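You operate a simulated robot arm through the tools that you are given. There is no shell and no other tool.

You run a simulated robot arm. Do the job below in one go: nothing can be reset, and whatever is moved stays where it is left.

## Task
Fill the orange vial from the well bottle and fit it in the comparator.
Fine: fill to between its two lines, no drops; bottle back in its spot, stopper on; the vial goes in well one. Set down upright: well bottle.

Only the result counts: the job must be done as asked and must still hold three seconds after the hand-in. Knocking over, shifting, dropping, spilling or breaking anything else fails it. A push-on lid holds only when it is set on centred and level and pressed home; a screw cap is set on level and turned clockwise until tight.

## Robot
A 7-joint arm with a two-finger parallel gripper, fixed in place. Base frame: the origin is at the foot of the arm, x ahead of it, y to its left, z up. Units: mm, degrees, N and s.
With the tool pointing down near the work surface it reaches from about 240 to 620 mm from the base axis. Its first joint turns from -66.0 to 66.0 degrees. Payload 2.6 kg.
Tool frame: the origin (TCP) lies between the finger pads and is the grasp point; the fingertips stand 30 mm ahead of it; z points along the fingers, y is the line along which they close. The gripper opens to 94 mm. The fingers are 28 mm wide and 10 mm thick; the gripper's body (50 by 96 mm) begins 55 mm behind the TCP.
Orientation is told as [roll, pitch, yaw] about the base's x, y, z axes, in that order, counted from this pose: with the fingers straight down and closing along the base's y, the tool's x points along the base's -x, its y along +y and its z along -z.

## Interface
- The arm moves only by the tool step_arm. Its argument "steps" is a list of rows, each an object of numbers (a shift or turn left out is 0, a gripper value left out holds the last): "claw": the closure, from 0 (fully open) to 1 (shut); "tx", "ty", "tz": the shift along the tool's x, y, z in units of 40 mm (1.0 is 40 mm); "ax", "ay", "az": the turn, a rotation vector about the tool's x, y, z in units of 4 degrees (1.0 is 4 degrees). In form: [{"claw": .., "tx": .., "ty": .., "tz": .., "ax": .., "ay": .., "az": ..}, ...]. A call has 1 to 20 rows; each row shifts and turns the commanded pose from where the row before left it, along the tool's axes as they then stand. A call with a number of a shift or a turn outside -1 to 1 is refused whole. A row lasts 0.2 s, in which the tool goes at most 50 mm and 8.6 degrees; a call with a longer step from one row to the next is refused whole, and so is a gripper value outside its range. A pose out of reach is approached as far as the arm can. The call stops where the force on the tool passes 40 N (or 10 N more than at its start, if that is more) or the arm is blocked; 0.2 s more then pass. The fingers move at their own pace (about 72 mm/s each) and stop on an object; they squeeze with about 27 N. The grip force told is the motor's: it shows also when the fingers shut on nothing. Time passes only in rows, and 0.2 s behind the last, so rows that do not move let the fingers close. The reply holds the time, the measured pose of the TCP, the force on the tool along the base axes, the opening and the grip force, in the units named above and with some noise, with the torque about the TCP (base axes, N m) and any sound that the robot's microphone picked up.
- Cameras (640 x 400 px; columns grow to the right, rows downward): "scene" is fixed at [34.9, 439.2, 551.2]; the picture's right is [-0.74, -0.68, 0.00], its down [-0.47, 0.52, -0.71] and it looks along [0.48, -0.53, -0.70] (base axes); focal length 216 px, centre (320, 200). "wrist" rides on the gripper at [76, 14, -103] in the tool frame; the picture's right is [-0.18, 0.98, 0.00], its down [-0.75, -0.14, -0.64] and it looks along [-0.63, -0.12, 0.77] (tool axes); focal length 243 px, centre (320, 200). There is no depth. A picture from a camera that has moved, and an enlarged one, comes with that camera's place and axes in the base frame and with its lens.
- grab_frame(camera): a new picture of that camera. The clock stands still meanwhile.
- enlarge(camera, box): a new picture of the part [left, top, right, bottom] of that camera's present view, enlarged. The clock stands still meanwhile.
- close_job(): hands the job in; it is judged then, once.

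Places have to be worked out from the pictures, the camera data and where the tool is seen. Open the gripper and draw the arm clear of the work before you hand the job in, unless the task says otherwise.

The tools are called as name(argument=value, ...) on one line, values as JSON. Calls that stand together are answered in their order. step_arm: Moves the arm, as the interface text tells. Its arguments: {"type":"object","properties":{"steps":{"type":"array"}},"required":["steps"]} The other tools are called the same way: grab_frame (camera) takes a picture; enlarge (camera, box) takes an enlarged picture of a part of a camera's view; close_job () hands the job in.

At the start:

```text
t: 0.0
position: [308.6, 174.2, 373.0]
orientation: [-0.1, 0.0, 0.0]
ft_force: [0.2, 0.2, 1.0]
torque: [-0.01, 0.02, -0.02]
opening: 93.9
grasp_force: 0.0
```

scene: 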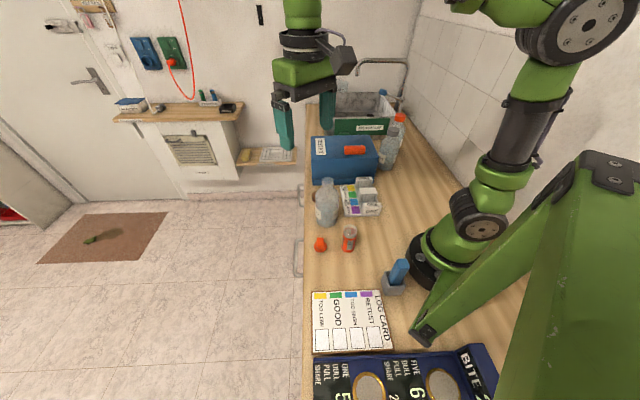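
wrist: 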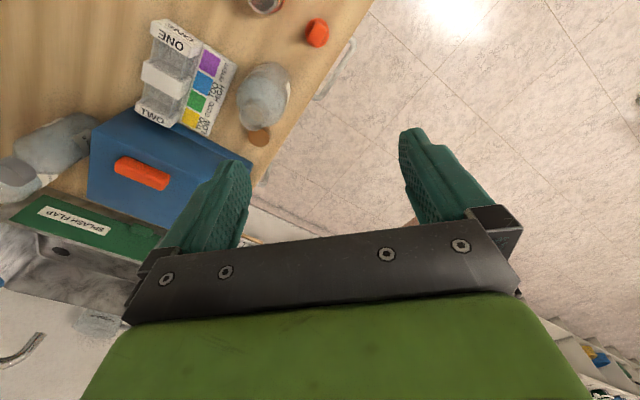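

I start by looking closely at the scene from both cameras before moving anything.

enlarge(camera="scene", box=[290, 160, 420, 260])

enlarge(camera="scene", box=[300, 240, 500, 400])

enlarge(camera="wrist", box=[80, 0, 380, 180])

enlarge(camera="scene", box=[290, 50, 430, 200])

```text
4.00 times, centred on (355, 210) of scene
camera zoom: at [34.9, 439.2, 551.2], right [-0.74, -0.68, 0.0], down [-0.47, 0.52, -0.71], along [0.48, -0.53, -0.7], focal length 863 px, centre (180, 160)
```

zoom: 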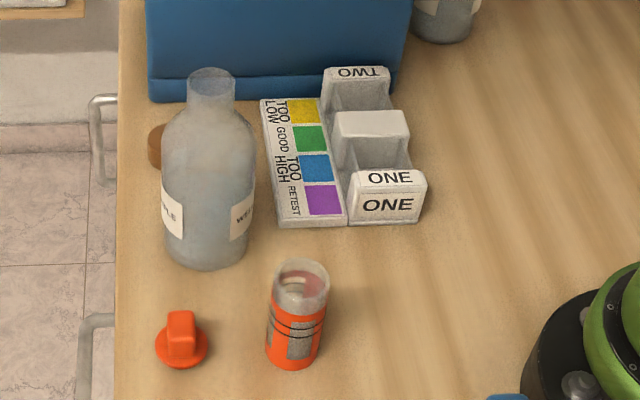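

```text
2.50 times, centred on (400, 320) of scene
camera zoom: at [34.9, 439.2, 551.2], right [-0.74, -0.68, 0.0], down [-0.47, 0.52, -0.71], along [0.48, -0.53, -0.7], focal length 539 px, centre (120, -100)
```

zoom: 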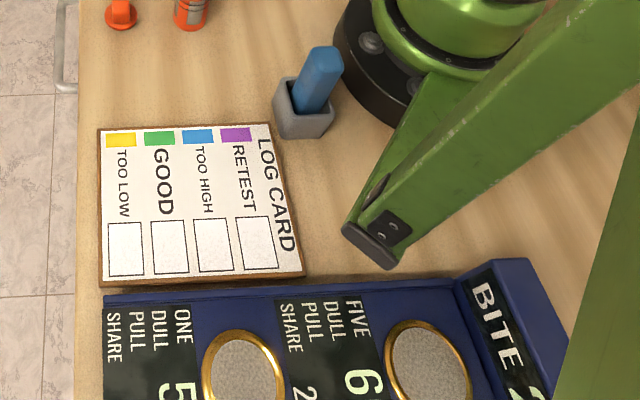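

```text
2.13 times, centred on (230, 90) of wrist
camera zoom: at [233.4, 189.7, 474.6], right [0.18, 0.98, 0.0], down [0.75, -0.14, 0.64], along [0.63, -0.12, -0.77], focal length 518 px, centre (512, 435)
```

zoom: 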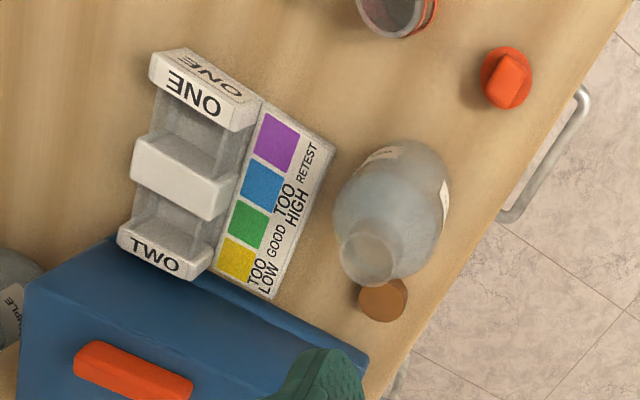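

```text
2.67 times, centred on (360, 125) of scene
camera zoom: at [34.9, 439.2, 551.2], right [-0.74, -0.68, 0.0], down [-0.47, 0.52, -0.71], along [0.48, -0.53, -0.7], focal length 575 px, centre (213, 400)
```

zoom: 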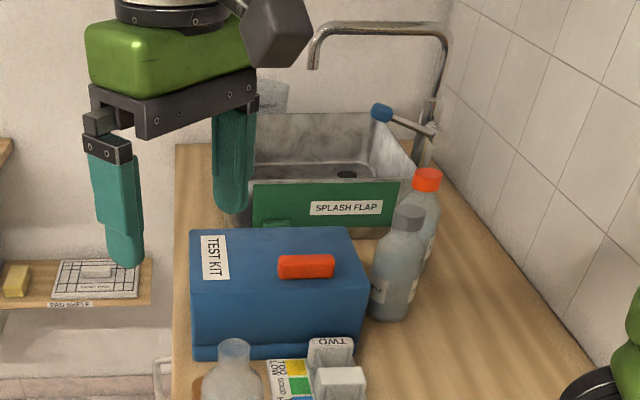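

The near bottle is open and seems labelled "WE… …PLE"; there is a brown disc beside it, and an orange stopper beside the orange vial. I zoom in more to read labels and shapes.

enlarge(camera="scene", box=[310, 170, 350, 195])

enlarge(camera="scene", box=[310, 220, 374, 260])

enlarge(camera="wrist", box=[220, 50, 300, 150])

enlarge(camera="wrist", box=[0, 100, 120, 220])

enlarge(camera="scene", box=[340, 165, 400, 220])

```text
16.00 times, centred on (330, 182) of scene
camera zoom: at [34.9, 439.2, 551.2], right [-0.74, -0.68, 0.0], down [-0.47, 0.52, -0.71], along [0.48, -0.53, -0.7], focal length 3451 px, centre (160, 480)
```

zoom: 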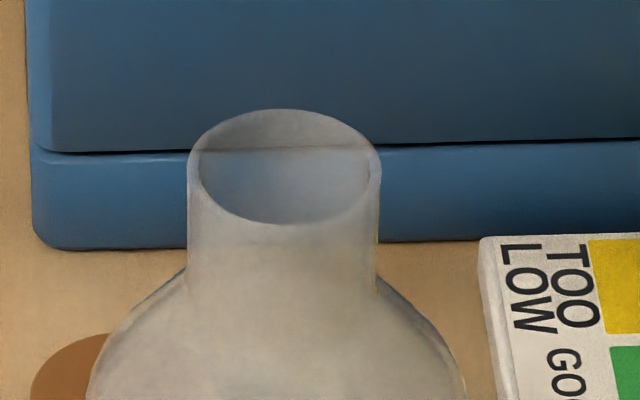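

```text
10.00 times, centred on (342, 240) of scene
camera zoom: at [34.9, 439.2, 551.2], right [-0.74, -0.68, 0.0], down [-0.47, 0.52, -0.71], along [0.48, -0.53, -0.7], focal length 2157 px, centre (100, -200)
```

zoom: 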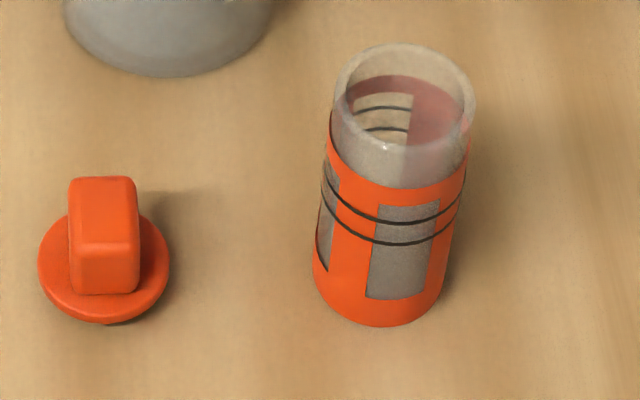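

```text
4.00 times, centred on (260, 100) of wrist
camera zoom: at [233.4, 189.7, 474.6], right [0.18, 0.98, 0.0], down [0.75, -0.14, 0.64], along [0.63, -0.12, -0.77], focal length 970 px, centre (560, 600)
```

zoom: 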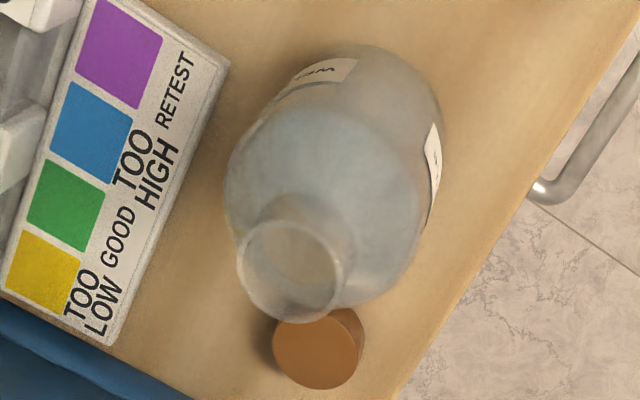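

```text
3.33 times, centred on (60, 160) of wrist
camera zoom: at [233.4, 189.7, 474.6], right [0.18, 0.98, 0.0], down [0.75, -0.14, 0.64], along [0.63, -0.12, -0.77], focal length 809 px, centre (1187, 333)
```

zoom: 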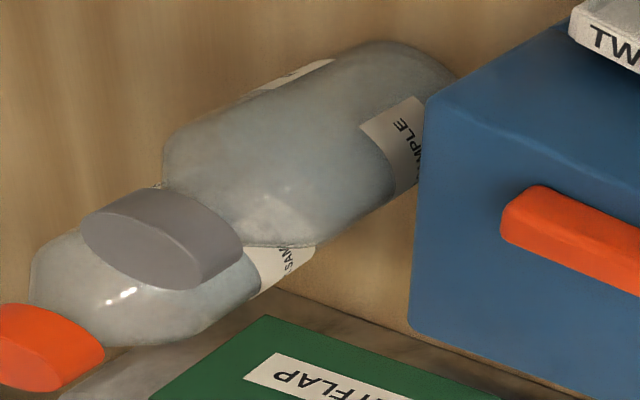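

```text
7.27 times, centred on (370, 192) of scene
camera zoom: at [34.9, 439.2, 551.2], right [-0.74, -0.68, 0.0], down [-0.47, 0.52, -0.71], along [0.48, -0.53, -0.7], focal length 1568 px, centre (-44, 254)
```

zoom: 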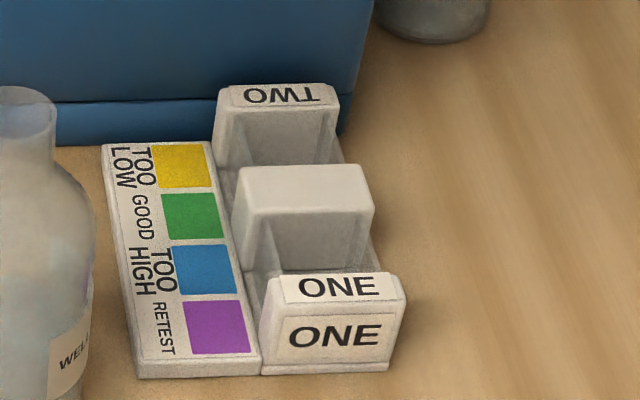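

The open near bottle reads "WELL…", its brown cap lies beyond it, and the orange vial (about (214,118), 87 mm tall) has two black lines with its orange plug-stopper at about (277,171). I yaw the tool high above everything to get a different wrist view and test the wrist range.

step_arm(steps=[{"claw": 0, "az": 1}, {"az": 1}, {"az": 1}, {"az": 1}, {"az": 1}, {"az": 1}, {"az": 1}, {"az": 1}, {"az": 1}, {"az": 1}, {"az": 1}, {"az": 1}, {"az": 1}, {"az": 1}, {"az": 1}])

```text
t: 3.2
position: [308.8, 174.7, 373.0]
orientation: [-0.1, 0.0, -60.1]
ft_force: [0.1, -0.1, -1.0]
torque: [0.02, -0.03, 0.0]
opening: 93.7
grasp_force: 0.1
```

The yaw went to -60° as expected (positive az lowers the yaw). I take a wrist picture here.

grab_frame(camera="wrist")

grab_frame(camera="scene")

```text
taken
camera wrist: at [283.8, 248.5, 474.7], right [0.94, 0.33, 0.0], down [0.25, -0.72, 0.64], along [0.21, -0.61, -0.77], focal length 243 px, centre (320, 200)
```

wrist: 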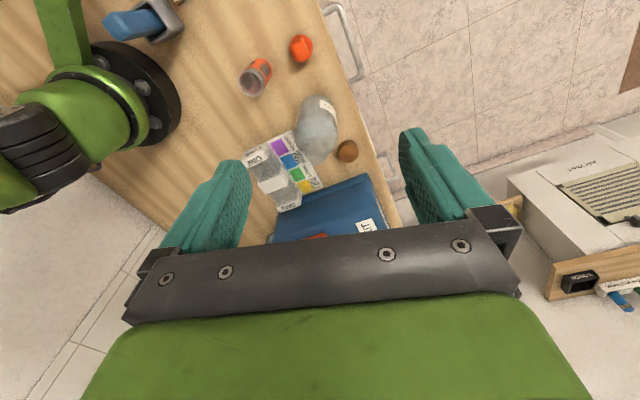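

```text
taken
```

scene: 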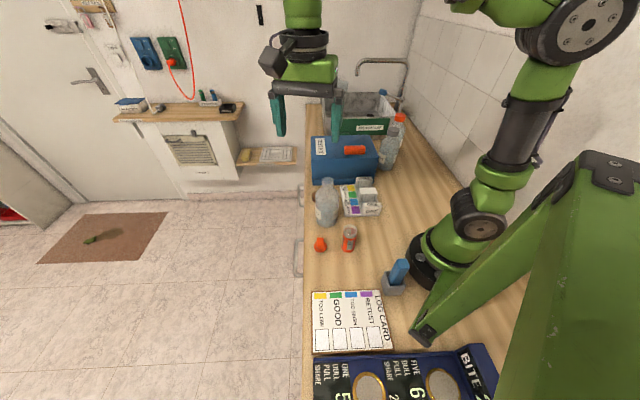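

enlarge(camera="wrist", box=[230, 80, 370, 220])

enlarge(camera="wrist", box=[220, 30, 330, 110])

enlarge(camera="wrist", box=[320, 120, 380, 180])

```text
2.86 times, centred on (300, 150) of wrist
camera zoom: at [283.8, 248.5, 474.7], right [0.94, 0.33, 0.0], down [0.25, -0.72, 0.64], along [0.21, -0.61, -0.77], focal length 693 px, centre (377, 343)
```

zoom: 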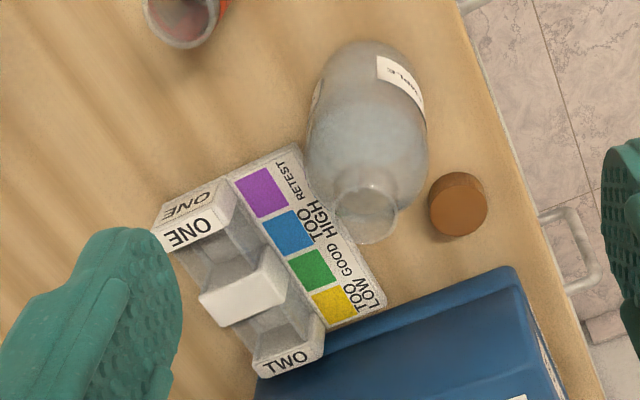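

```text
5.00 times, centred on (275, 70) of wrist
camera zoom: at [283.8, 248.5, 474.7], right [0.94, 0.33, 0.0], down [0.25, -0.72, 0.64], along [0.21, -0.61, -0.77], focal length 1213 px, centre (545, 850)
```

zoom: 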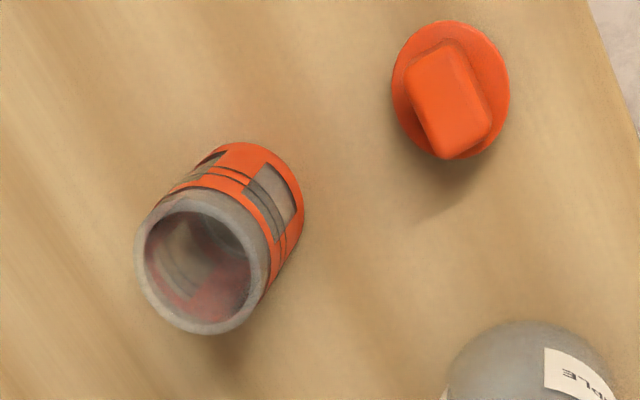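

```text
6.67 times, centred on (350, 150) of wrist
camera zoom: at [283.8, 248.5, 474.7], right [0.94, 0.33, 0.0], down [0.25, -0.72, 0.64], along [0.21, -0.61, -0.77], focal length 1618 px, centre (120, 533)
```

zoom: 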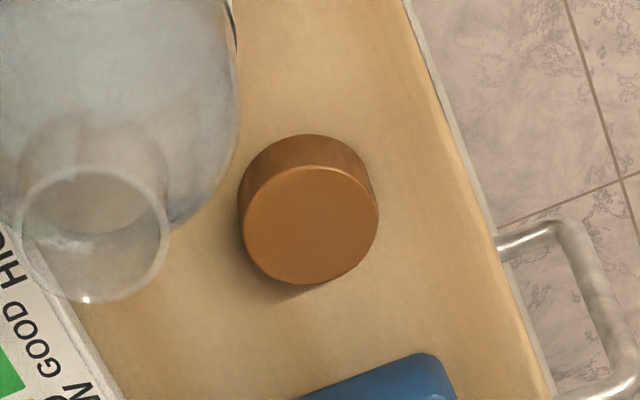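

The brown piece is a plain cap like those on the other bottles, while the orange piece is a plug-type stopper with a grip that matches the orange vial. I keep turning at this height to see whether the wrist reaches a yaw near -160°, which would put the camera on the outer side.

step_arm(steps=[{"az": 1}, {"az": 1}, {"az": 1}, {"az": 1}, {"az": 1}, {"az": 1}, {"az": 1}, {"az": 1}, {"az": 1}, {"az": 1}, {"az": 1}, {"az": 1}, {"az": 1}, {"az": 1}, {"az": 1}, {"az": 1}, {"az": 1}, {"az": 1}, {"az": 1}, {"az": 1}])

```text
t: 7.4
position: [308.1, 174.8, 372.7]
orientation: [0.0, 0.0, -140.1]
ft_force: [0.0, 0.3, 0.0]
torque: [-0.01, 0.04, 0.0]
opening: 93.9
grasp_force: 0.0
```

Yaw -140° is reachable. I turn on to about -167° and look from the outer side toward the base.

step_arm(steps=[{"az": 1}, {"az": 1}, {"az": 1}, {"az": 1}, {"az": 1}, {"az": 1}, {"az": 0.75}])

grab_frame(camera="wrist")

```text
t: 9.0
position: [309.5, 175.4, 373.2]
orientation: [-0.1, 0.0, -167.1]
ft_force: [0.7, 1.0, 0.6]
torque: [0.04, 0.03, 0.0]
opening: 93.8
grasp_force: 0.0
```

```text
taken
camera wrist: at [387.2, 178.8, 474.3], right [0.04, -1.0, 0.0], down [-0.77, -0.03, 0.64], along [-0.64, -0.03, -0.77], focal length 243 px, centre (320, 200)
```

wrist: 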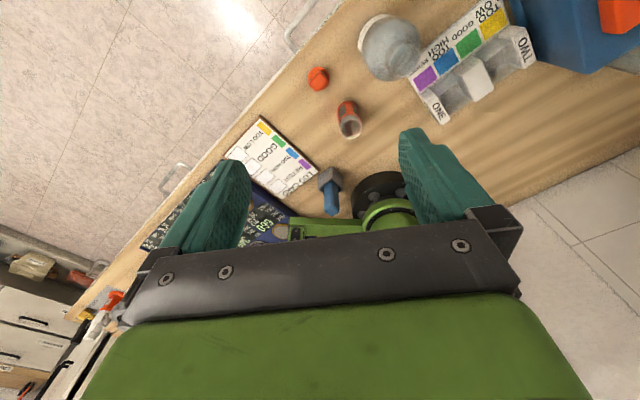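

This outer view shows everything well. I zoom on each item to triangulate positions.

enlarge(camera="wrist", box=[290, 50, 400, 150])

enlarge(camera="wrist", box=[350, 0, 550, 130])

enlarge(camera="wrist", box=[400, 40, 540, 130])

```text
4.00 times, centred on (345, 100) of wrist
camera zoom: at [387.2, 178.8, 474.3], right [0.04, -1.0, 0.0], down [-0.77, -0.03, 0.64], along [-0.64, -0.03, -0.77], focal length 970 px, centre (220, 600)
```

zoom: 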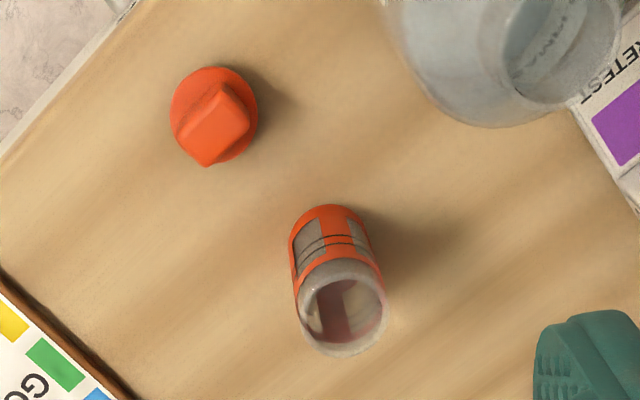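

```text
3.08 times, centred on (450, 65) of wrist
camera zoom: at [387.2, 178.8, 474.3], right [0.04, -1.0, 0.0], down [-0.77, -0.03, 0.64], along [-0.64, -0.03, -0.77], focal length 746 px, centre (-80, 615)
```

zoom: 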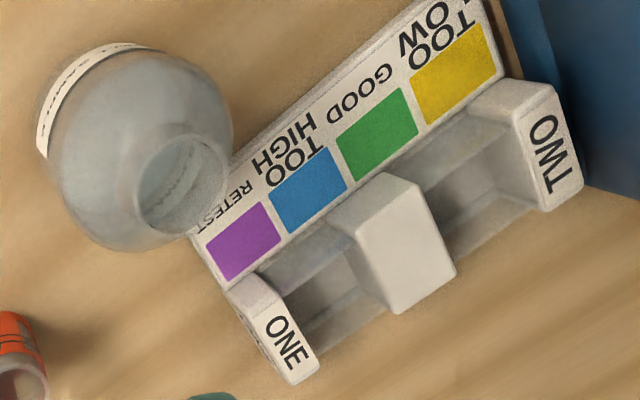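

```text
4.44 times, centred on (470, 85) of wrist
camera zoom: at [387.2, 178.8, 474.3], right [0.04, -1.0, 0.0], down [-0.77, -0.03, 0.64], along [-0.64, -0.03, -0.77], focal length 1078 px, centre (-347, 711)
```

zoom: 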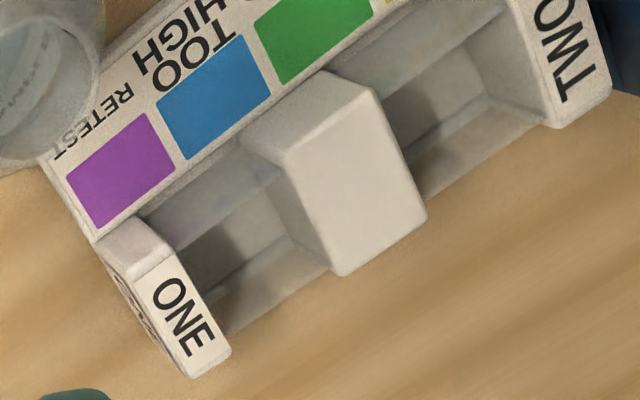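

Positions so far: vial about (217,118) top z≈85, stopper about (276,175), bottle axis about (335,79) with mouth z≈165 and diameter ≈71, well one about (265,-56). I now test at this safe height whether the hand can tilt to ~30° below horizontal pointing outward (camera above), the pose needed to hold the bottle by its body.

step_arm(steps=[{"ay": 1}, {"ay": 1}, {"ay": 1}, {"ay": 1}, {"ay": 1}, {"ay": 1}, {"ay": 1}, {"ay": 1}, {"ay": 1}, {"ay": 1}, {"ay": 1}, {"ay": 1}, {"ay": 1}, {"ay": 1}, {"ay": 1}])

grab_frame(camera="scene")

grab_frame(camera="wrist")

```text
t: 12.2
position: [309.9, 175.8, 373.4]
orientation: [0.1, 60.1, -166.9]
ft_force: [0.3, -0.5, -0.4]
torque: [0.02, -0.02, 0.01]
opening: 94.1
grasp_force: 0.0
```

```text
taken
```

scene: 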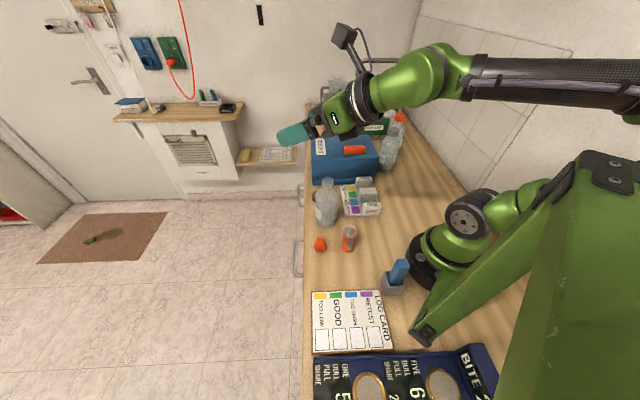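

```text
taken
camera wrist: at [263.5, 150.3, 489.1], right [0.13, -0.98, -0.16], down [-0.94, -0.07, -0.33], along [0.31, 0.19, -0.93], focal length 243 px, centre (320, 200)
```

wrist: 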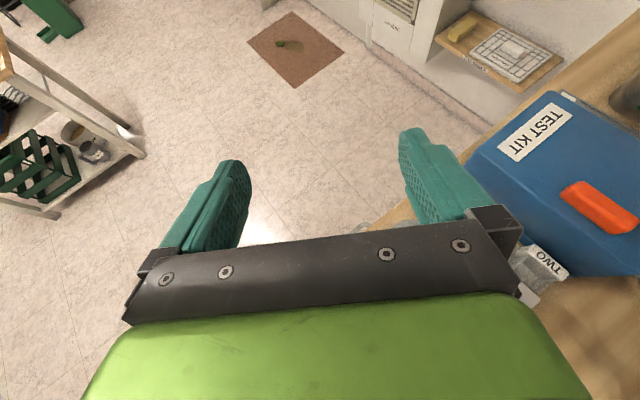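

The tilted pose is reachable. Next I move above the bottle, at TCP about (331,78,250) with the fingertips still ~55 mm over its mouth, so that I can check alignment with the wrist camera before lowering.

step_arm(steps=[{"tx": -0.336, "ty": 0.3125, "tz": 0.1885}, {"tx": -0.336, "ty": 0.3125, "tz": 0.1885}, {"tx": -0.336, "ty": 0.3125, "tz": 0.1885}, {"tx": -0.336, "ty": 0.3125, "tz": 0.1885}, {"tx": -0.336, "ty": 0.3125, "tz": 0.1885}, {"tx": -0.336, "ty": 0.3125, "tz": 0.1885}, {"tx": -0.336, "ty": 0.3125, "tz": 0.1885}, {"tx": -0.336, "ty": 0.3125, "tz": 0.1885}])

grab_frame(camera="wrist")

grab_frame(camera="scene")

```text
t: 14.0
position: [342.6, 81.5, 261.2]
orientation: [0.1, 59.9, -166.8]
ft_force: [-1.1, 0.2, -0.7]
torque: [-0.03, 0.02, 0.04]
opening: 94.0
grasp_force: 0.0
out of reach, approached as far as the arm can: row 7, 8
```

```text
taken
camera wrist: at [297.1, 55.6, 377.6], right [0.13, -0.98, -0.16], down [-0.94, -0.07, -0.33], along [0.31, 0.19, -0.93], focal length 243 px, centre (320, 200)
```

wrist: 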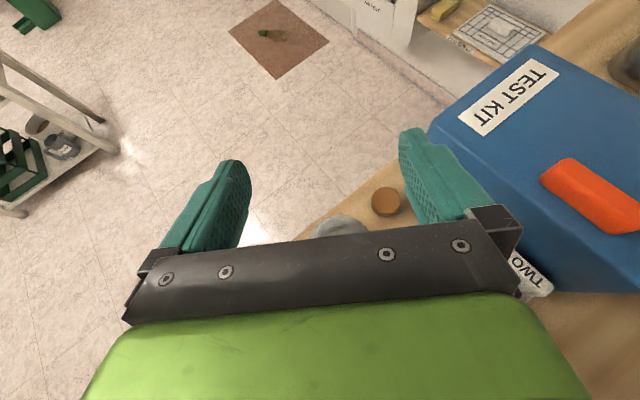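

```text
taken
```

scene: 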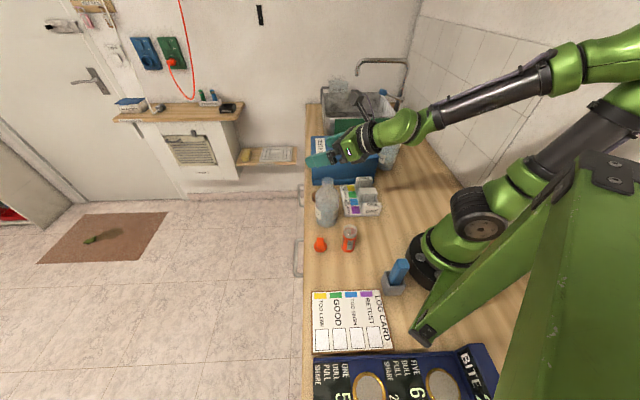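

Pointing straight outward here is beyond the arm's fold limit, so I will approach the bottle from the comparator side instead (tool pointing toward about azimuth 100°, still 30° below horizontal). I raise a little and swing about the vertical with the hand well above the bottle.

step_arm(steps=[{"tx": 0.65, "tz": -0.375}, {"tx": 0.65, "tz": -0.375}, {"ax": 0.866, "az": -0.5}, {"ax": 0.866, "az": -0.5}, {"ax": 0.866, "az": -0.5}, {"ax": 0.866, "az": -0.5}, {"ax": 0.866, "az": -0.5}, {"ax": 0.866, "az": -0.5}, {"ax": 0.866, "az": -0.5}, {"ax": 0.866, "az": -0.5}, {"ax": 0.866, "az": -0.5}, {"ax": 0.866, "az": -0.5}, {"ax": 0.866, "az": -0.5}, {"ax": 0.866, "az": -0.5}])

```text
t: 17.0
position: [344.4, 81.0, 322.0]
orientation: [0.0, 59.9, -119.0]
ft_force: [0.3, -0.3, 1.0]
torque: [0.02, -0.01, 0.02]
opening: 94.1
grasp_force: 0.1
```

The swing works (yaw -119°). I continue to yaw about -80°.

step_arm(steps=[{"ax": 0.866, "az": -0.5}, {"ax": 0.866, "az": -0.5}, {"ax": 0.866, "az": -0.5}, {"ax": 0.866, "az": -0.5}, {"ax": 0.866, "az": -0.5}, {"ax": 0.866, "az": -0.5}, {"ax": 0.866, "az": -0.5}, {"ax": 0.866, "az": -0.5}, {"ax": 0.866, "az": -0.5}, {"ax": 0.6495, "az": -0.375}])

grab_frame(camera="scene")

grab_frame(camera="wrist")

```text
t: 19.2
position: [343.2, 81.0, 321.0]
orientation: [0.0, 60.1, -80.0]
ft_force: [-0.1, 0.4, -0.2]
torque: [0.01, 0.01, -0.01]
opening: 93.9
grasp_force: 0.0
```

```text
taken
```

scene: 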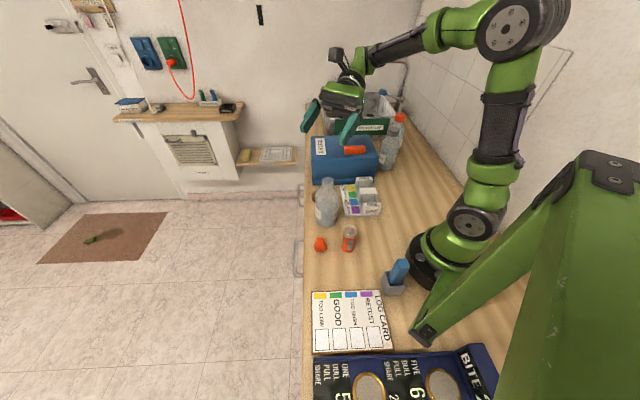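

```text
taken
camera wrist: at [366.4, 33.5, 438.1], right [0.98, 0.08, -0.16], down [0.02, -0.94, -0.33], along [-0.18, 0.32, -0.93], focal length 243 px, centre (320, 200)
```

wrist: 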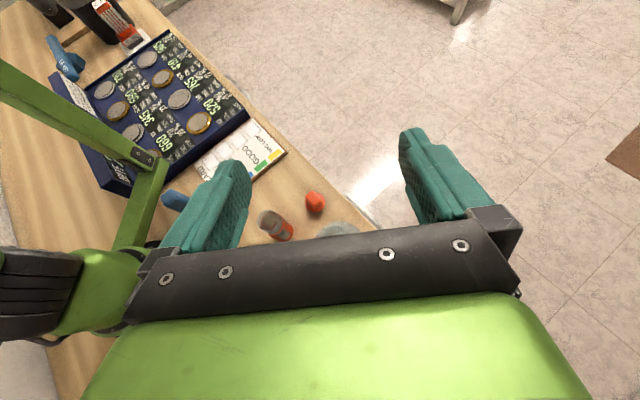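

This pose is fine. I refine the bottle axis to about (336,80) from four views and lower toward it to TCP z=200, still above the mouth, before checking alignment.

step_arm(steps=[{"tx": -0.332, "ty": -0.0228, "tz": 0.1816}, {"tx": -0.332, "ty": -0.0228, "tz": 0.1816}, {"tx": -0.332, "ty": -0.0228, "tz": 0.1816}, {"tx": -0.332, "ty": -0.0228, "tz": 0.1816}, {"tx": -0.332, "ty": -0.0228, "tz": 0.1816}, {"tx": -0.332, "ty": -0.0228, "tz": 0.1816}, {"tx": -0.332, "ty": -0.0228, "tz": 0.1816}, {"tx": -0.332, "ty": -0.0228, "tz": 0.1816}])

grab_frame(camera="scene")

grab_frame(camera="wrist")

```text
t: 21.0
position: [336.5, 77.4, 201.2]
orientation: [0.1, 60.0, -80.0]
ft_force: [-1.7, 0.8, -0.9]
torque: [0.03, -0.01, 0.03]
opening: 94.2
grasp_force: 0.2
```

```text
taken
```

scene: 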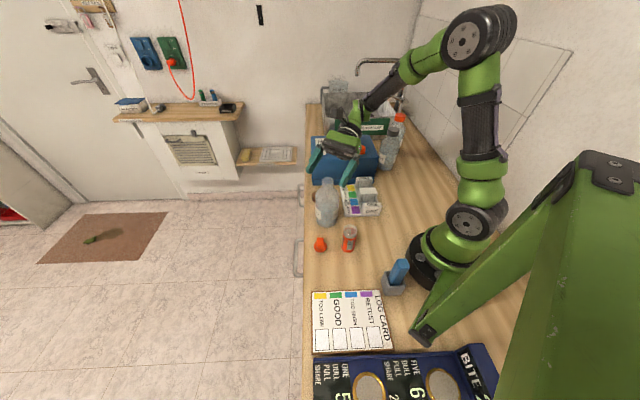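

```text
taken
camera wrist: at [359.6, 29.2, 316.9], right [0.98, 0.08, -0.16], down [0.02, -0.94, -0.33], along [-0.18, 0.32, -0.93], focal length 243 px, centre (320, 200)
```

wrist: 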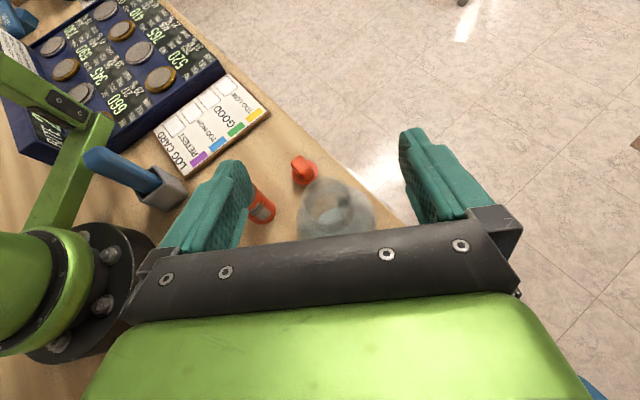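

enlarge(camera="wrist", box=[240, 140, 420, 250])

enlarge(camera="scene", box=[290, 120, 400, 240])

```text
3.56 times, centred on (330, 195) of wrist
camera zoom: at [359.6, 29.2, 316.9], right [0.98, 0.08, -0.16], down [0.02, -0.94, -0.33], along [-0.18, 0.32, -0.93], focal length 863 px, centre (284, 218)
```

zoom: 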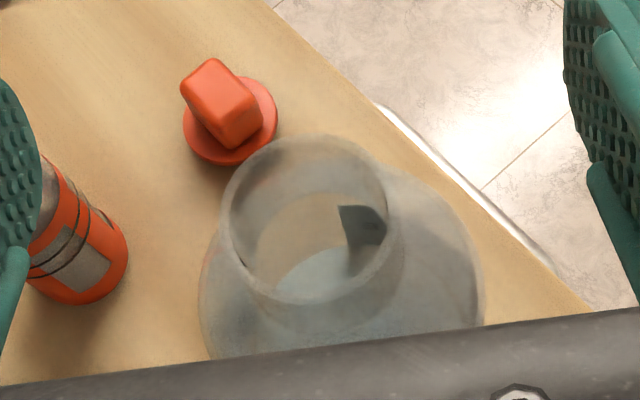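

```text
3.33 times, centred on (345, 180) of scene
camera zoom: at [34.9, 439.2, 551.2], right [-0.74, -0.68, 0.0], down [-0.47, 0.52, -0.71], along [0.48, -0.53, -0.7], focal length 719 px, centre (237, 267)
```

zoom: 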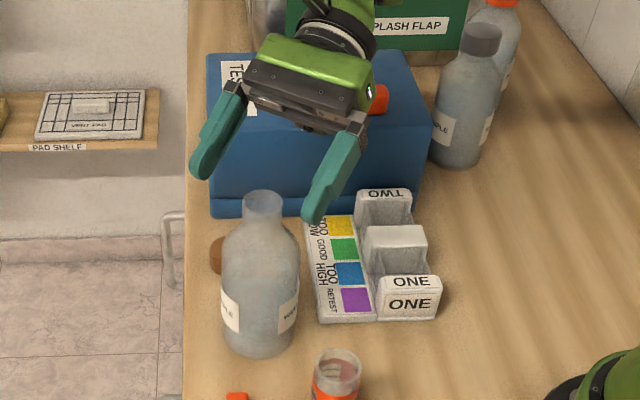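

The bottle axis computes to (335.6,81.5), centred between the fingers and about 4 mm ahead of the TCP. I lower straight down to z≈72 around the body.

step_arm(steps=[{"tx": -0.2793, "tz": 0.1613}, {"tx": -0.2793, "tz": 0.1613}, {"tx": -0.2793, "tz": 0.1613}, {"tx": -0.2793, "tz": 0.1613}, {"tx": -0.2793, "tz": 0.1613}, {"tx": -0.2793, "tz": 0.1613}, {"tx": -0.2793, "tz": 0.1613}, {"tx": -0.2793, "tz": 0.1613}, {"tx": -0.2793, "tz": 0.1613}, {"tx": -0.2793, "tz": 0.1613}])

grab_frame(camera="wrist")

enlarge(camera="scene", box=[290, 120, 400, 240])

```text
t: 23.2
position: [335.7, 78.5, 69.9]
orientation: [0.1, 59.9, -80.0]
ft_force: [0.7, 0.3, -0.6]
torque: [0.01, 0.03, 0.0]
opening: 94.0
grasp_force: 0.1
```

```text
taken
camera wrist: at [359.6, 29.9, 186.8], right [0.98, 0.08, -0.16], down [0.02, -0.94, -0.33], along [-0.18, 0.32, -0.93], focal length 243 px, centre (320, 200)
```

wrist: 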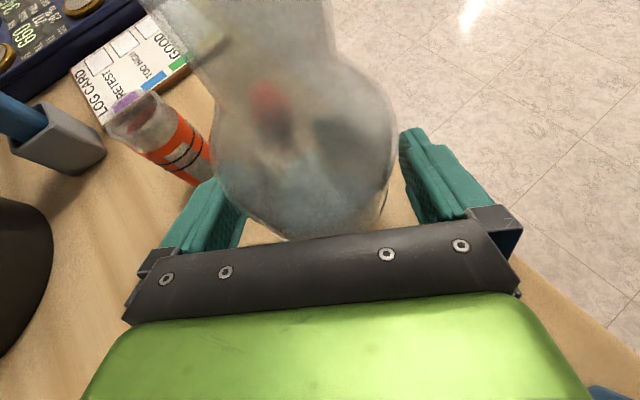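

```text
3.33 times, centred on (345, 180) of scene
camera zoom: at [34.9, 439.2, 551.2], right [-0.74, -0.68, 0.0], down [-0.47, 0.52, -0.71], along [0.48, -0.53, -0.7], focal length 719 px, centre (237, 267)
```

zoom: 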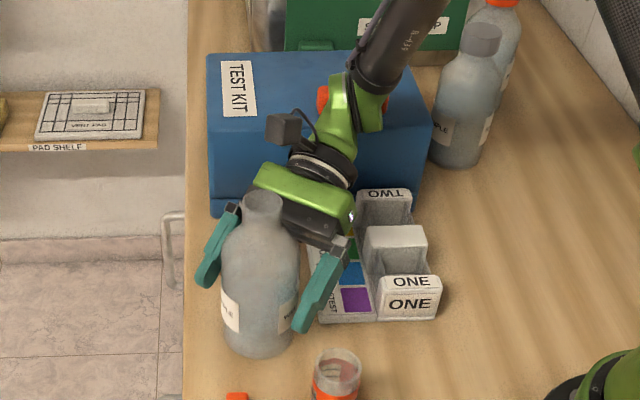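

The bottle stands between the open fingers with clearance. I close the gripper on its body.

step_arm(steps=[{"claw": 1}, {"claw": 1}, {"claw": 1}, {"claw": 1}, {"claw": 1}])

grab_frame(camera="wrist")

enlarge(camera="scene", box=[300, 160, 380, 250])

```text
t: 24.4
position: [335.9, 76.3, 70.7]
orientation: [0.0, 60.0, -80.1]
ft_force: [-0.3, 0.0, 1.3]
torque: [-0.01, -0.01, 0.01]
opening: 75.7
grasp_force: 27.0
```

```text
taken
camera wrist: at [359.7, 29.9, 187.0], right [0.98, 0.08, -0.16], down [0.02, -0.94, -0.33], along [-0.18, 0.32, -0.93], focal length 243 px, centre (320, 200)
```

wrist: 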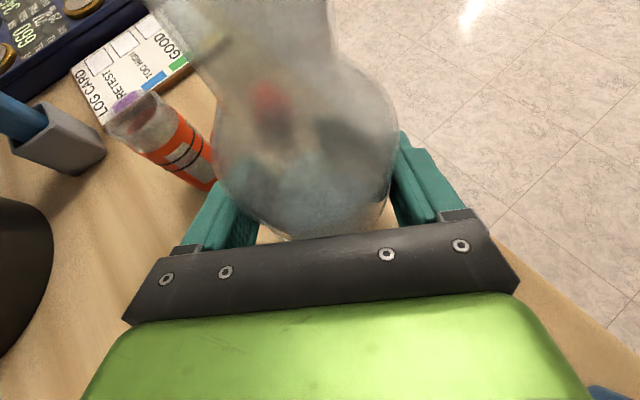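

```text
4.44 times, centred on (340, 205) of scene
camera zoom: at [34.9, 439.2, 551.2], right [-0.74, -0.68, 0.0], down [-0.47, 0.52, -0.71], along [0.48, -0.53, -0.7], focal length 958 px, centre (231, 178)
```

zoom: 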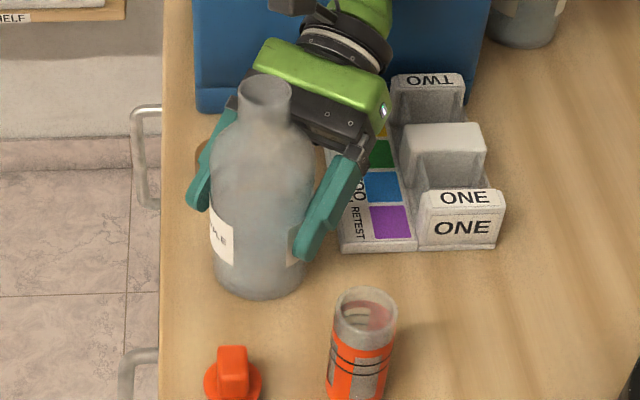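

The fingers hold the bottle (75.7 mm, 27 N). I lift it straight up slowly and read the weight.

step_arm(steps=[{"tx": 0.1083, "tz": -0.0625}, {"tx": 0.1083, "tz": -0.0625}, {"tx": 0.1083, "tz": -0.0625}, {"tx": 0.1083, "tz": -0.0625}, {"tx": 0.2165, "tz": -0.125}, {"tx": 0.2165, "tz": -0.125}, {}])

enlarge(camera="scene", box=[300, 160, 380, 250])

```text
t: 26.0
position: [335.7, 77.2, 111.4]
orientation: [0.0, 60.1, -80.1]
ft_force: [-1.0, -0.3, -1.9]
torque: [-0.01, 0.01, 0.02]
opening: 75.4
grasp_force: 27.2
```

```text
4.44 times, centred on (340, 205) of scene
camera zoom: at [34.9, 439.2, 551.2], right [-0.74, -0.68, 0.0], down [-0.47, 0.52, -0.71], along [0.48, -0.53, -0.7], focal length 958 px, centre (231, 178)
```

zoom: 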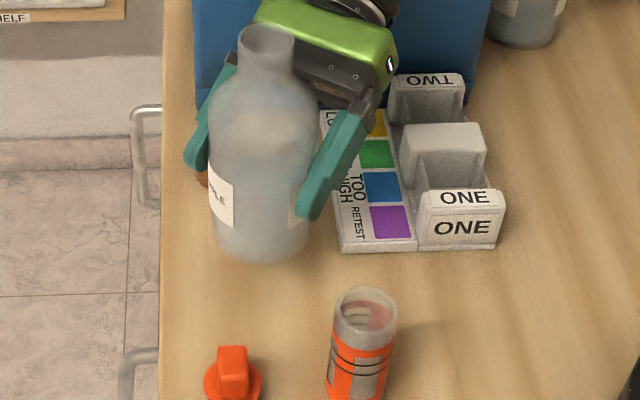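

The bottle is lifted cleanly, total weight only ~0.2 kg so it is partly full. I raise it to z≈230 and tip it forward 44°, well short of pouring, keeping everything clear.

step_arm(steps=[{"tx": 0.4293, "tz": -0.2479}, {"tx": 0.4293, "tz": -0.2479}, {"tx": 0.4293, "tz": -0.2479}, {"tx": 0.4293, "tz": -0.2479}, {"tx": 0.4293, "tz": -0.2479}, {"tx": 0.4293, "tz": -0.2479}, {"ay": -0.5}, {"ay": -0.5}, {"ay": -0.5}, {"ay": -0.5}, {"ay": -0.5}, {"ay": -0.5}, {"ay": -0.5}, {"ay": -0.5}])

grab_frame(camera="scene")

grab_frame(camera="wrist")

```text
t: 29.0
position: [337.1, 77.0, 230.1]
orientation: [0.0, 43.9, -80.1]
ft_force: [0.9, 0.1, -2.6]
torque: [0.0, 0.0, 0.0]
opening: 75.4
grasp_force: 27.2
```

```text
taken
```

scene: 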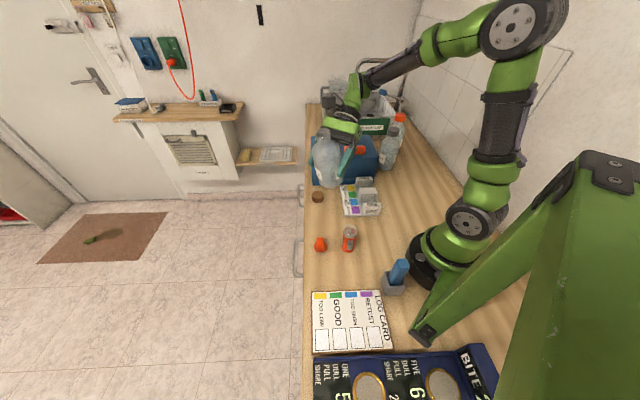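

```text
taken
camera wrist: at [353.9, 64.1, 355.5], right [0.99, 0.04, -0.13], down [0.03, -1.0, -0.06], along [-0.13, 0.06, -0.99], focal length 243 px, centre (320, 200)
```

wrist: 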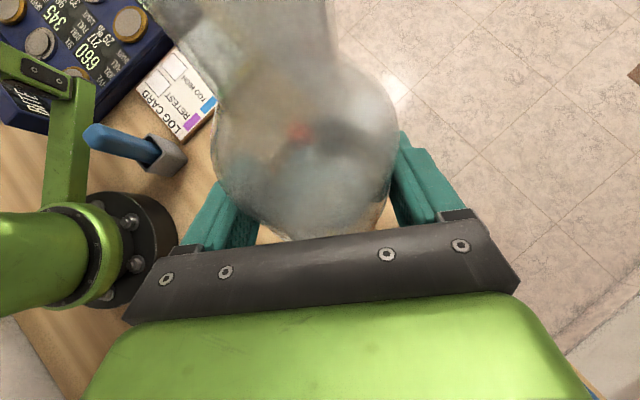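

enlarge(camera="scene", box=[295, 110, 375, 200])

enlarge(camera="wrist", box=[180, 0, 440, 250])

```text
4.44 times, centred on (335, 155) of scene
camera zoom: at [35.0, 439.2, 551.2], right [-0.74, -0.68, 0.0], down [-0.47, 0.52, -0.71], along [0.48, -0.53, -0.7], focal length 958 px, centre (253, 400)
```

zoom: 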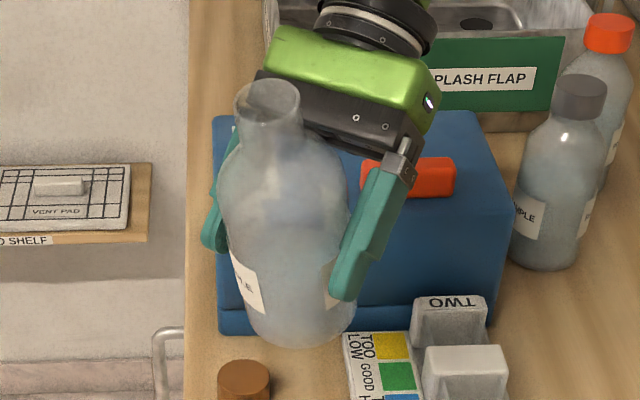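

```text
1.60 times, centred on (310, 125) of wrist
camera zoom: at [353.9, 64.1, 355.5], right [0.99, 0.04, -0.13], down [0.03, -1.0, -0.06], along [-0.13, 0.06, -0.99], focal length 388 px, centre (336, 320)
```

zoom: 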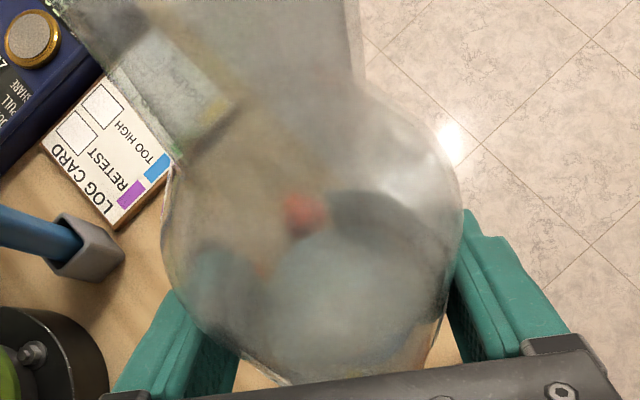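

The tilt is steady and no sound is reported. I tip on to 44° and then swing the hand 50° about the vertical so the mouth will point toward azimuth 150° (toward the vial side).

step_arm(steps=[{"ay": -0.7}, {"ay": -0.7}, {"ay": -0.7}, {"ay": -0.7}, {"ay": -0.7}, {"ay": -0.7}, {"ay": -0.7}, {"ay": -0.7}, {"ay": -0.7}, {"ay": -0.7}, {}])

enlarge(camera="scene", box=[295, 110, 375, 200])

```text
t: 31.4
position: [337.3, 78.4, 230.4]
orientation: [0.1, 15.9, -80.0]
ft_force: [0.8, -0.2, -1.3]
torque: [-0.01, -0.02, -0.03]
opening: 75.5
grasp_force: 27.3
```

```text
4.44 times, centred on (335, 155) of scene
camera zoom: at [34.9, 439.2, 551.2], right [-0.74, -0.68, 0.0], down [-0.47, 0.52, -0.71], along [0.48, -0.53, -0.7], focal length 958 px, centre (253, 400)
```

zoom: 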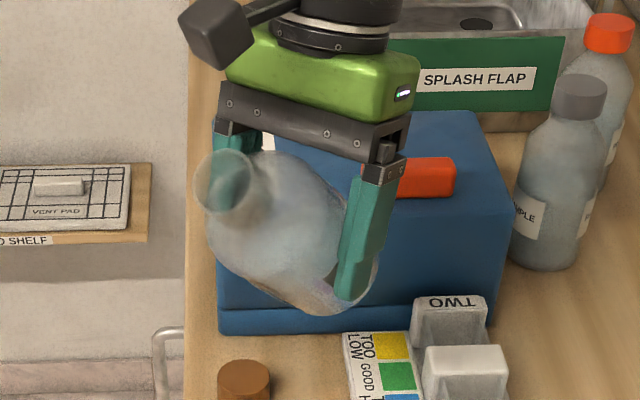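

Bottle tilted 44°, no spill. Now the 50° swing about the vertical.

step_arm(steps=[{"ax": 0.2756, "az": -0.9613}, {"ax": 0.2756, "az": -0.9613}, {"ax": 0.2756, "az": -0.9613}, {"ax": 0.2756, "az": -0.9613}, {"ax": 0.2756, "az": -0.9613}, {"ax": 0.2756, "az": -0.9613}, {"ax": 0.2756, "az": -0.9613}, {"ax": 0.2756, "az": -0.9613}, {"ax": 0.2756, "az": -0.9613}, {"ax": 0.2756, "az": -0.9613}, {"ax": 0.2756, "az": -0.9613}, {"ax": 0.2756, "az": -0.9613}, {"ax": 0.1378, "az": -0.4807}, {}])

grab_frame(camera="scene")

grab_frame(camera="wrist")

```text
t: 34.4
position: [335.8, 77.9, 229.5]
orientation: [0.0, 15.8, -29.8]
ft_force: [0.1, 0.6, -1.6]
torque: [0.01, 0.01, -0.01]
opening: 75.4
grasp_force: 26.3
```

```text
taken
```

scene: 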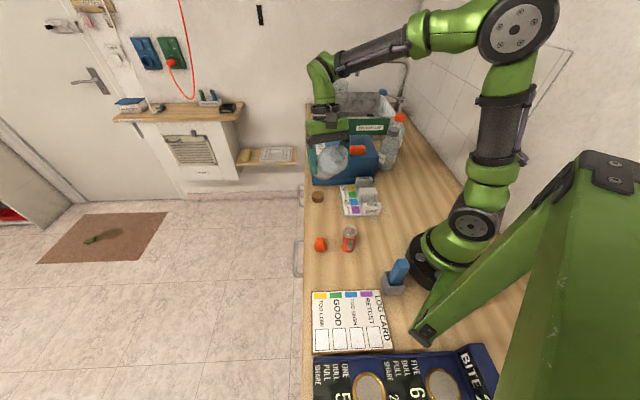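

```text
taken
camera wrist: at [305.0, 112.6, 348.2], right [0.64, 0.76, -0.05], down [0.71, -0.57, 0.41], along [0.28, -0.3, -0.91], focal length 243 px, centre (320, 200)
```

wrist: 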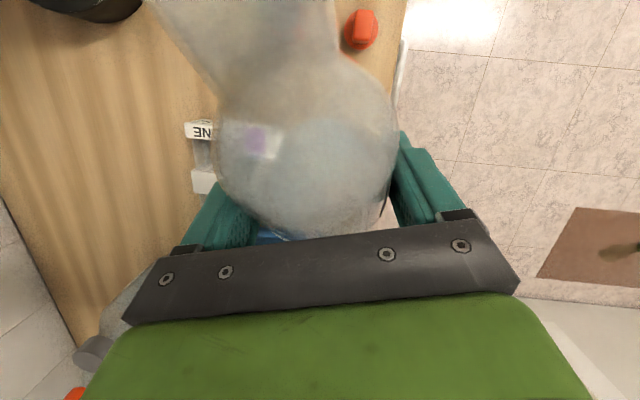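

The hand holds the bottle at 44° with the mouth toward azimuth 150°. I now move so the pouring lip will be above the vial mouth (vial at (218,119), rim z≈80), lowering to z≈180 for now.

step_arm(steps=[{"tx": 0.1066, "ty": -0.114, "tz": 0.29}, {"tx": 0.1066, "ty": -0.114, "tz": 0.29}, {"tx": 0.1066, "ty": -0.114, "tz": 0.29}, {"tx": 0.1066, "ty": -0.114, "tz": 0.29}, {"tx": 0.1066, "ty": -0.114, "tz": 0.29}, {}])

enlarge(camera="scene", box=[290, 140, 400, 270])

grab_frame(camera="wrist")

```text
t: 35.8
position: [293.3, 75.1, 180.8]
orientation: [0.1, 15.9, -30.0]
ft_force: [-0.3, -0.3, -1.8]
torque: [-0.01, -0.01, 0.0]
opening: 75.3
grasp_force: 26.5
```

```text
3.08 times, centred on (345, 205) of scene
camera zoom: at [34.9, 439.2, 551.2], right [-0.74, -0.68, 0.0], down [-0.47, 0.52, -0.71], along [0.48, -0.53, -0.7], focal length 664 px, centre (243, 185)
```

zoom: 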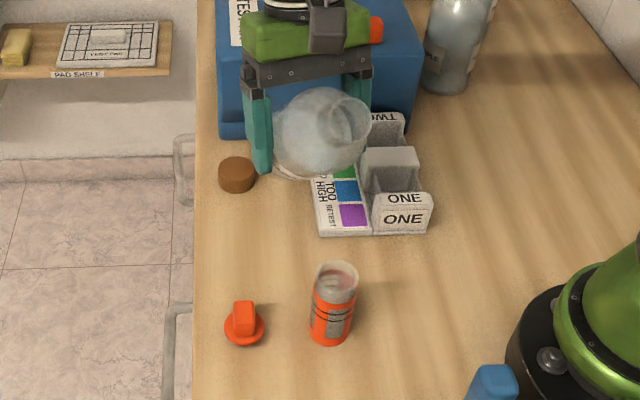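

```text
taken
camera wrist: at [261.8, 110.6, 298.9], right [0.65, 0.76, -0.05], down [0.71, -0.57, 0.41], along [0.28, -0.3, -0.91], focal length 243 px, centre (320, 200)
```

wrist: 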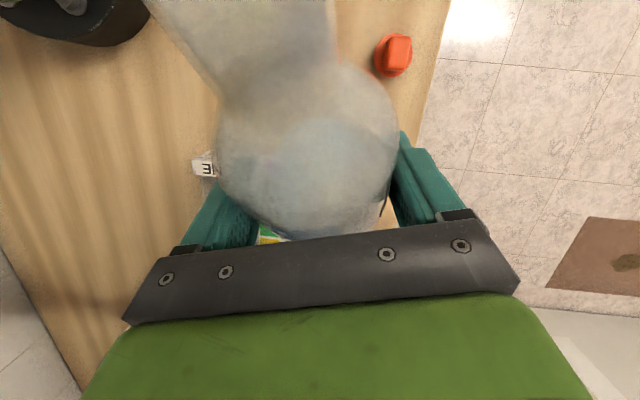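

The predicted mouth position matches the picture to within a millimetre. I tip to 60° while lowering so the lip stays above the vial with about 40 mm to spare.

step_arm(steps=[{"tx": -0.0747, "tz": 0.2734, "ay": -0.5}, {"tx": -0.0747, "tz": 0.2734, "ay": -0.5}, {"tx": -0.0747, "tz": 0.2734, "ay": -0.5}, {"tx": -0.0747, "tz": 0.2734, "ay": -0.5}, {"tx": -0.0747, "tz": 0.2734, "ay": -0.5}, {"tx": -0.0747, "tz": 0.2734, "ay": -0.5}, {"tx": -0.0747, "tz": 0.2734, "ay": -0.5}, {"tx": -0.0747, "tz": 0.2734, "ay": -0.5}, {}])

enlarge(camera="scene", box=[290, 170, 390, 270])

grab_frame(camera="wrist")

```text
t: 37.8
position: [302.7, 70.8, 90.5]
orientation: [0.0, 0.0, -30.0]
ft_force: [0.5, 0.1, -2.6]
torque: [-0.01, 0.01, 0.0]
opening: 75.6
grasp_force: 27.4
```

```text
4.00 times, centred on (340, 220) of scene
camera zoom: at [34.9, 439.2, 551.2], right [-0.74, -0.68, 0.0], down [-0.47, 0.52, -0.71], along [0.48, -0.53, -0.7], focal length 863 px, centre (240, 120)
```

zoom: 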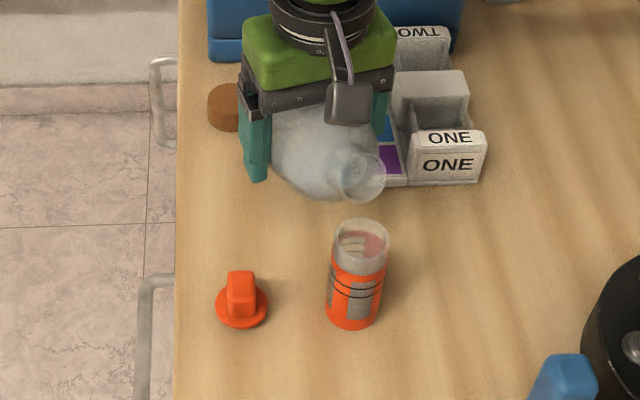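

```text
taken
camera wrist: at [243.6, 122.0, 192.2], right [0.65, 0.76, 0.0], down [0.58, -0.5, 0.64], along [0.49, -0.42, -0.77], focal length 243 px, centre (320, 200)
```

wrist: 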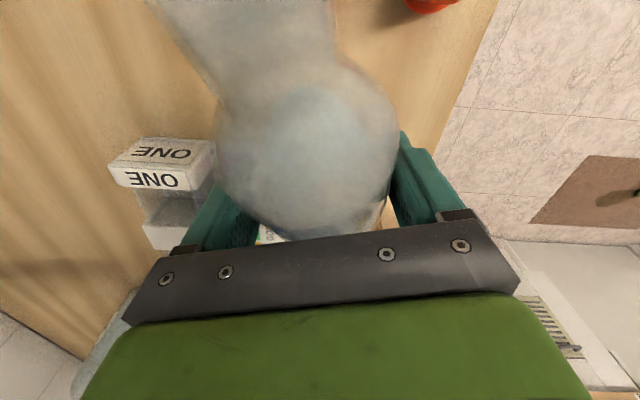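

At 60° nothing flows yet and the lip is over the vial. I take a reference close-up of the vial before pouring.

enlarge(camera="scene", box=[320, 205, 384, 245])

step_arm(steps=[{"tx": -0.013, "tz": 0.03, "ay": -0.5}, {"tx": -0.013, "tz": 0.03, "ay": -0.5}, {"tx": -0.013, "tz": 0.03, "ay": -0.5}, {"tx": -0.013, "tz": 0.03, "ay": -0.5}, {}])

```text
10.00 times, centred on (352, 225) of scene
camera zoom: at [34.9, 439.2, 551.2], right [-0.74, -0.68, 0.0], down [-0.47, 0.52, -0.71], along [0.48, -0.53, -0.7], focal length 2157 px, centre (0, -50)
```

zoom: 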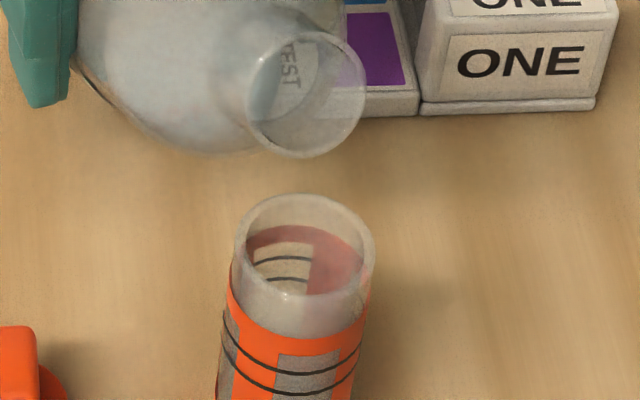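

```text
t: 39.0
position: [303.0, 69.3, 84.9]
orientation: [0.0, -8.2, -30.2]
ft_force: [0.8, 0.3, -2.7]
torque: [0.02, 0.02, -0.03]
opening: 75.7
grasp_force: 27.2
```

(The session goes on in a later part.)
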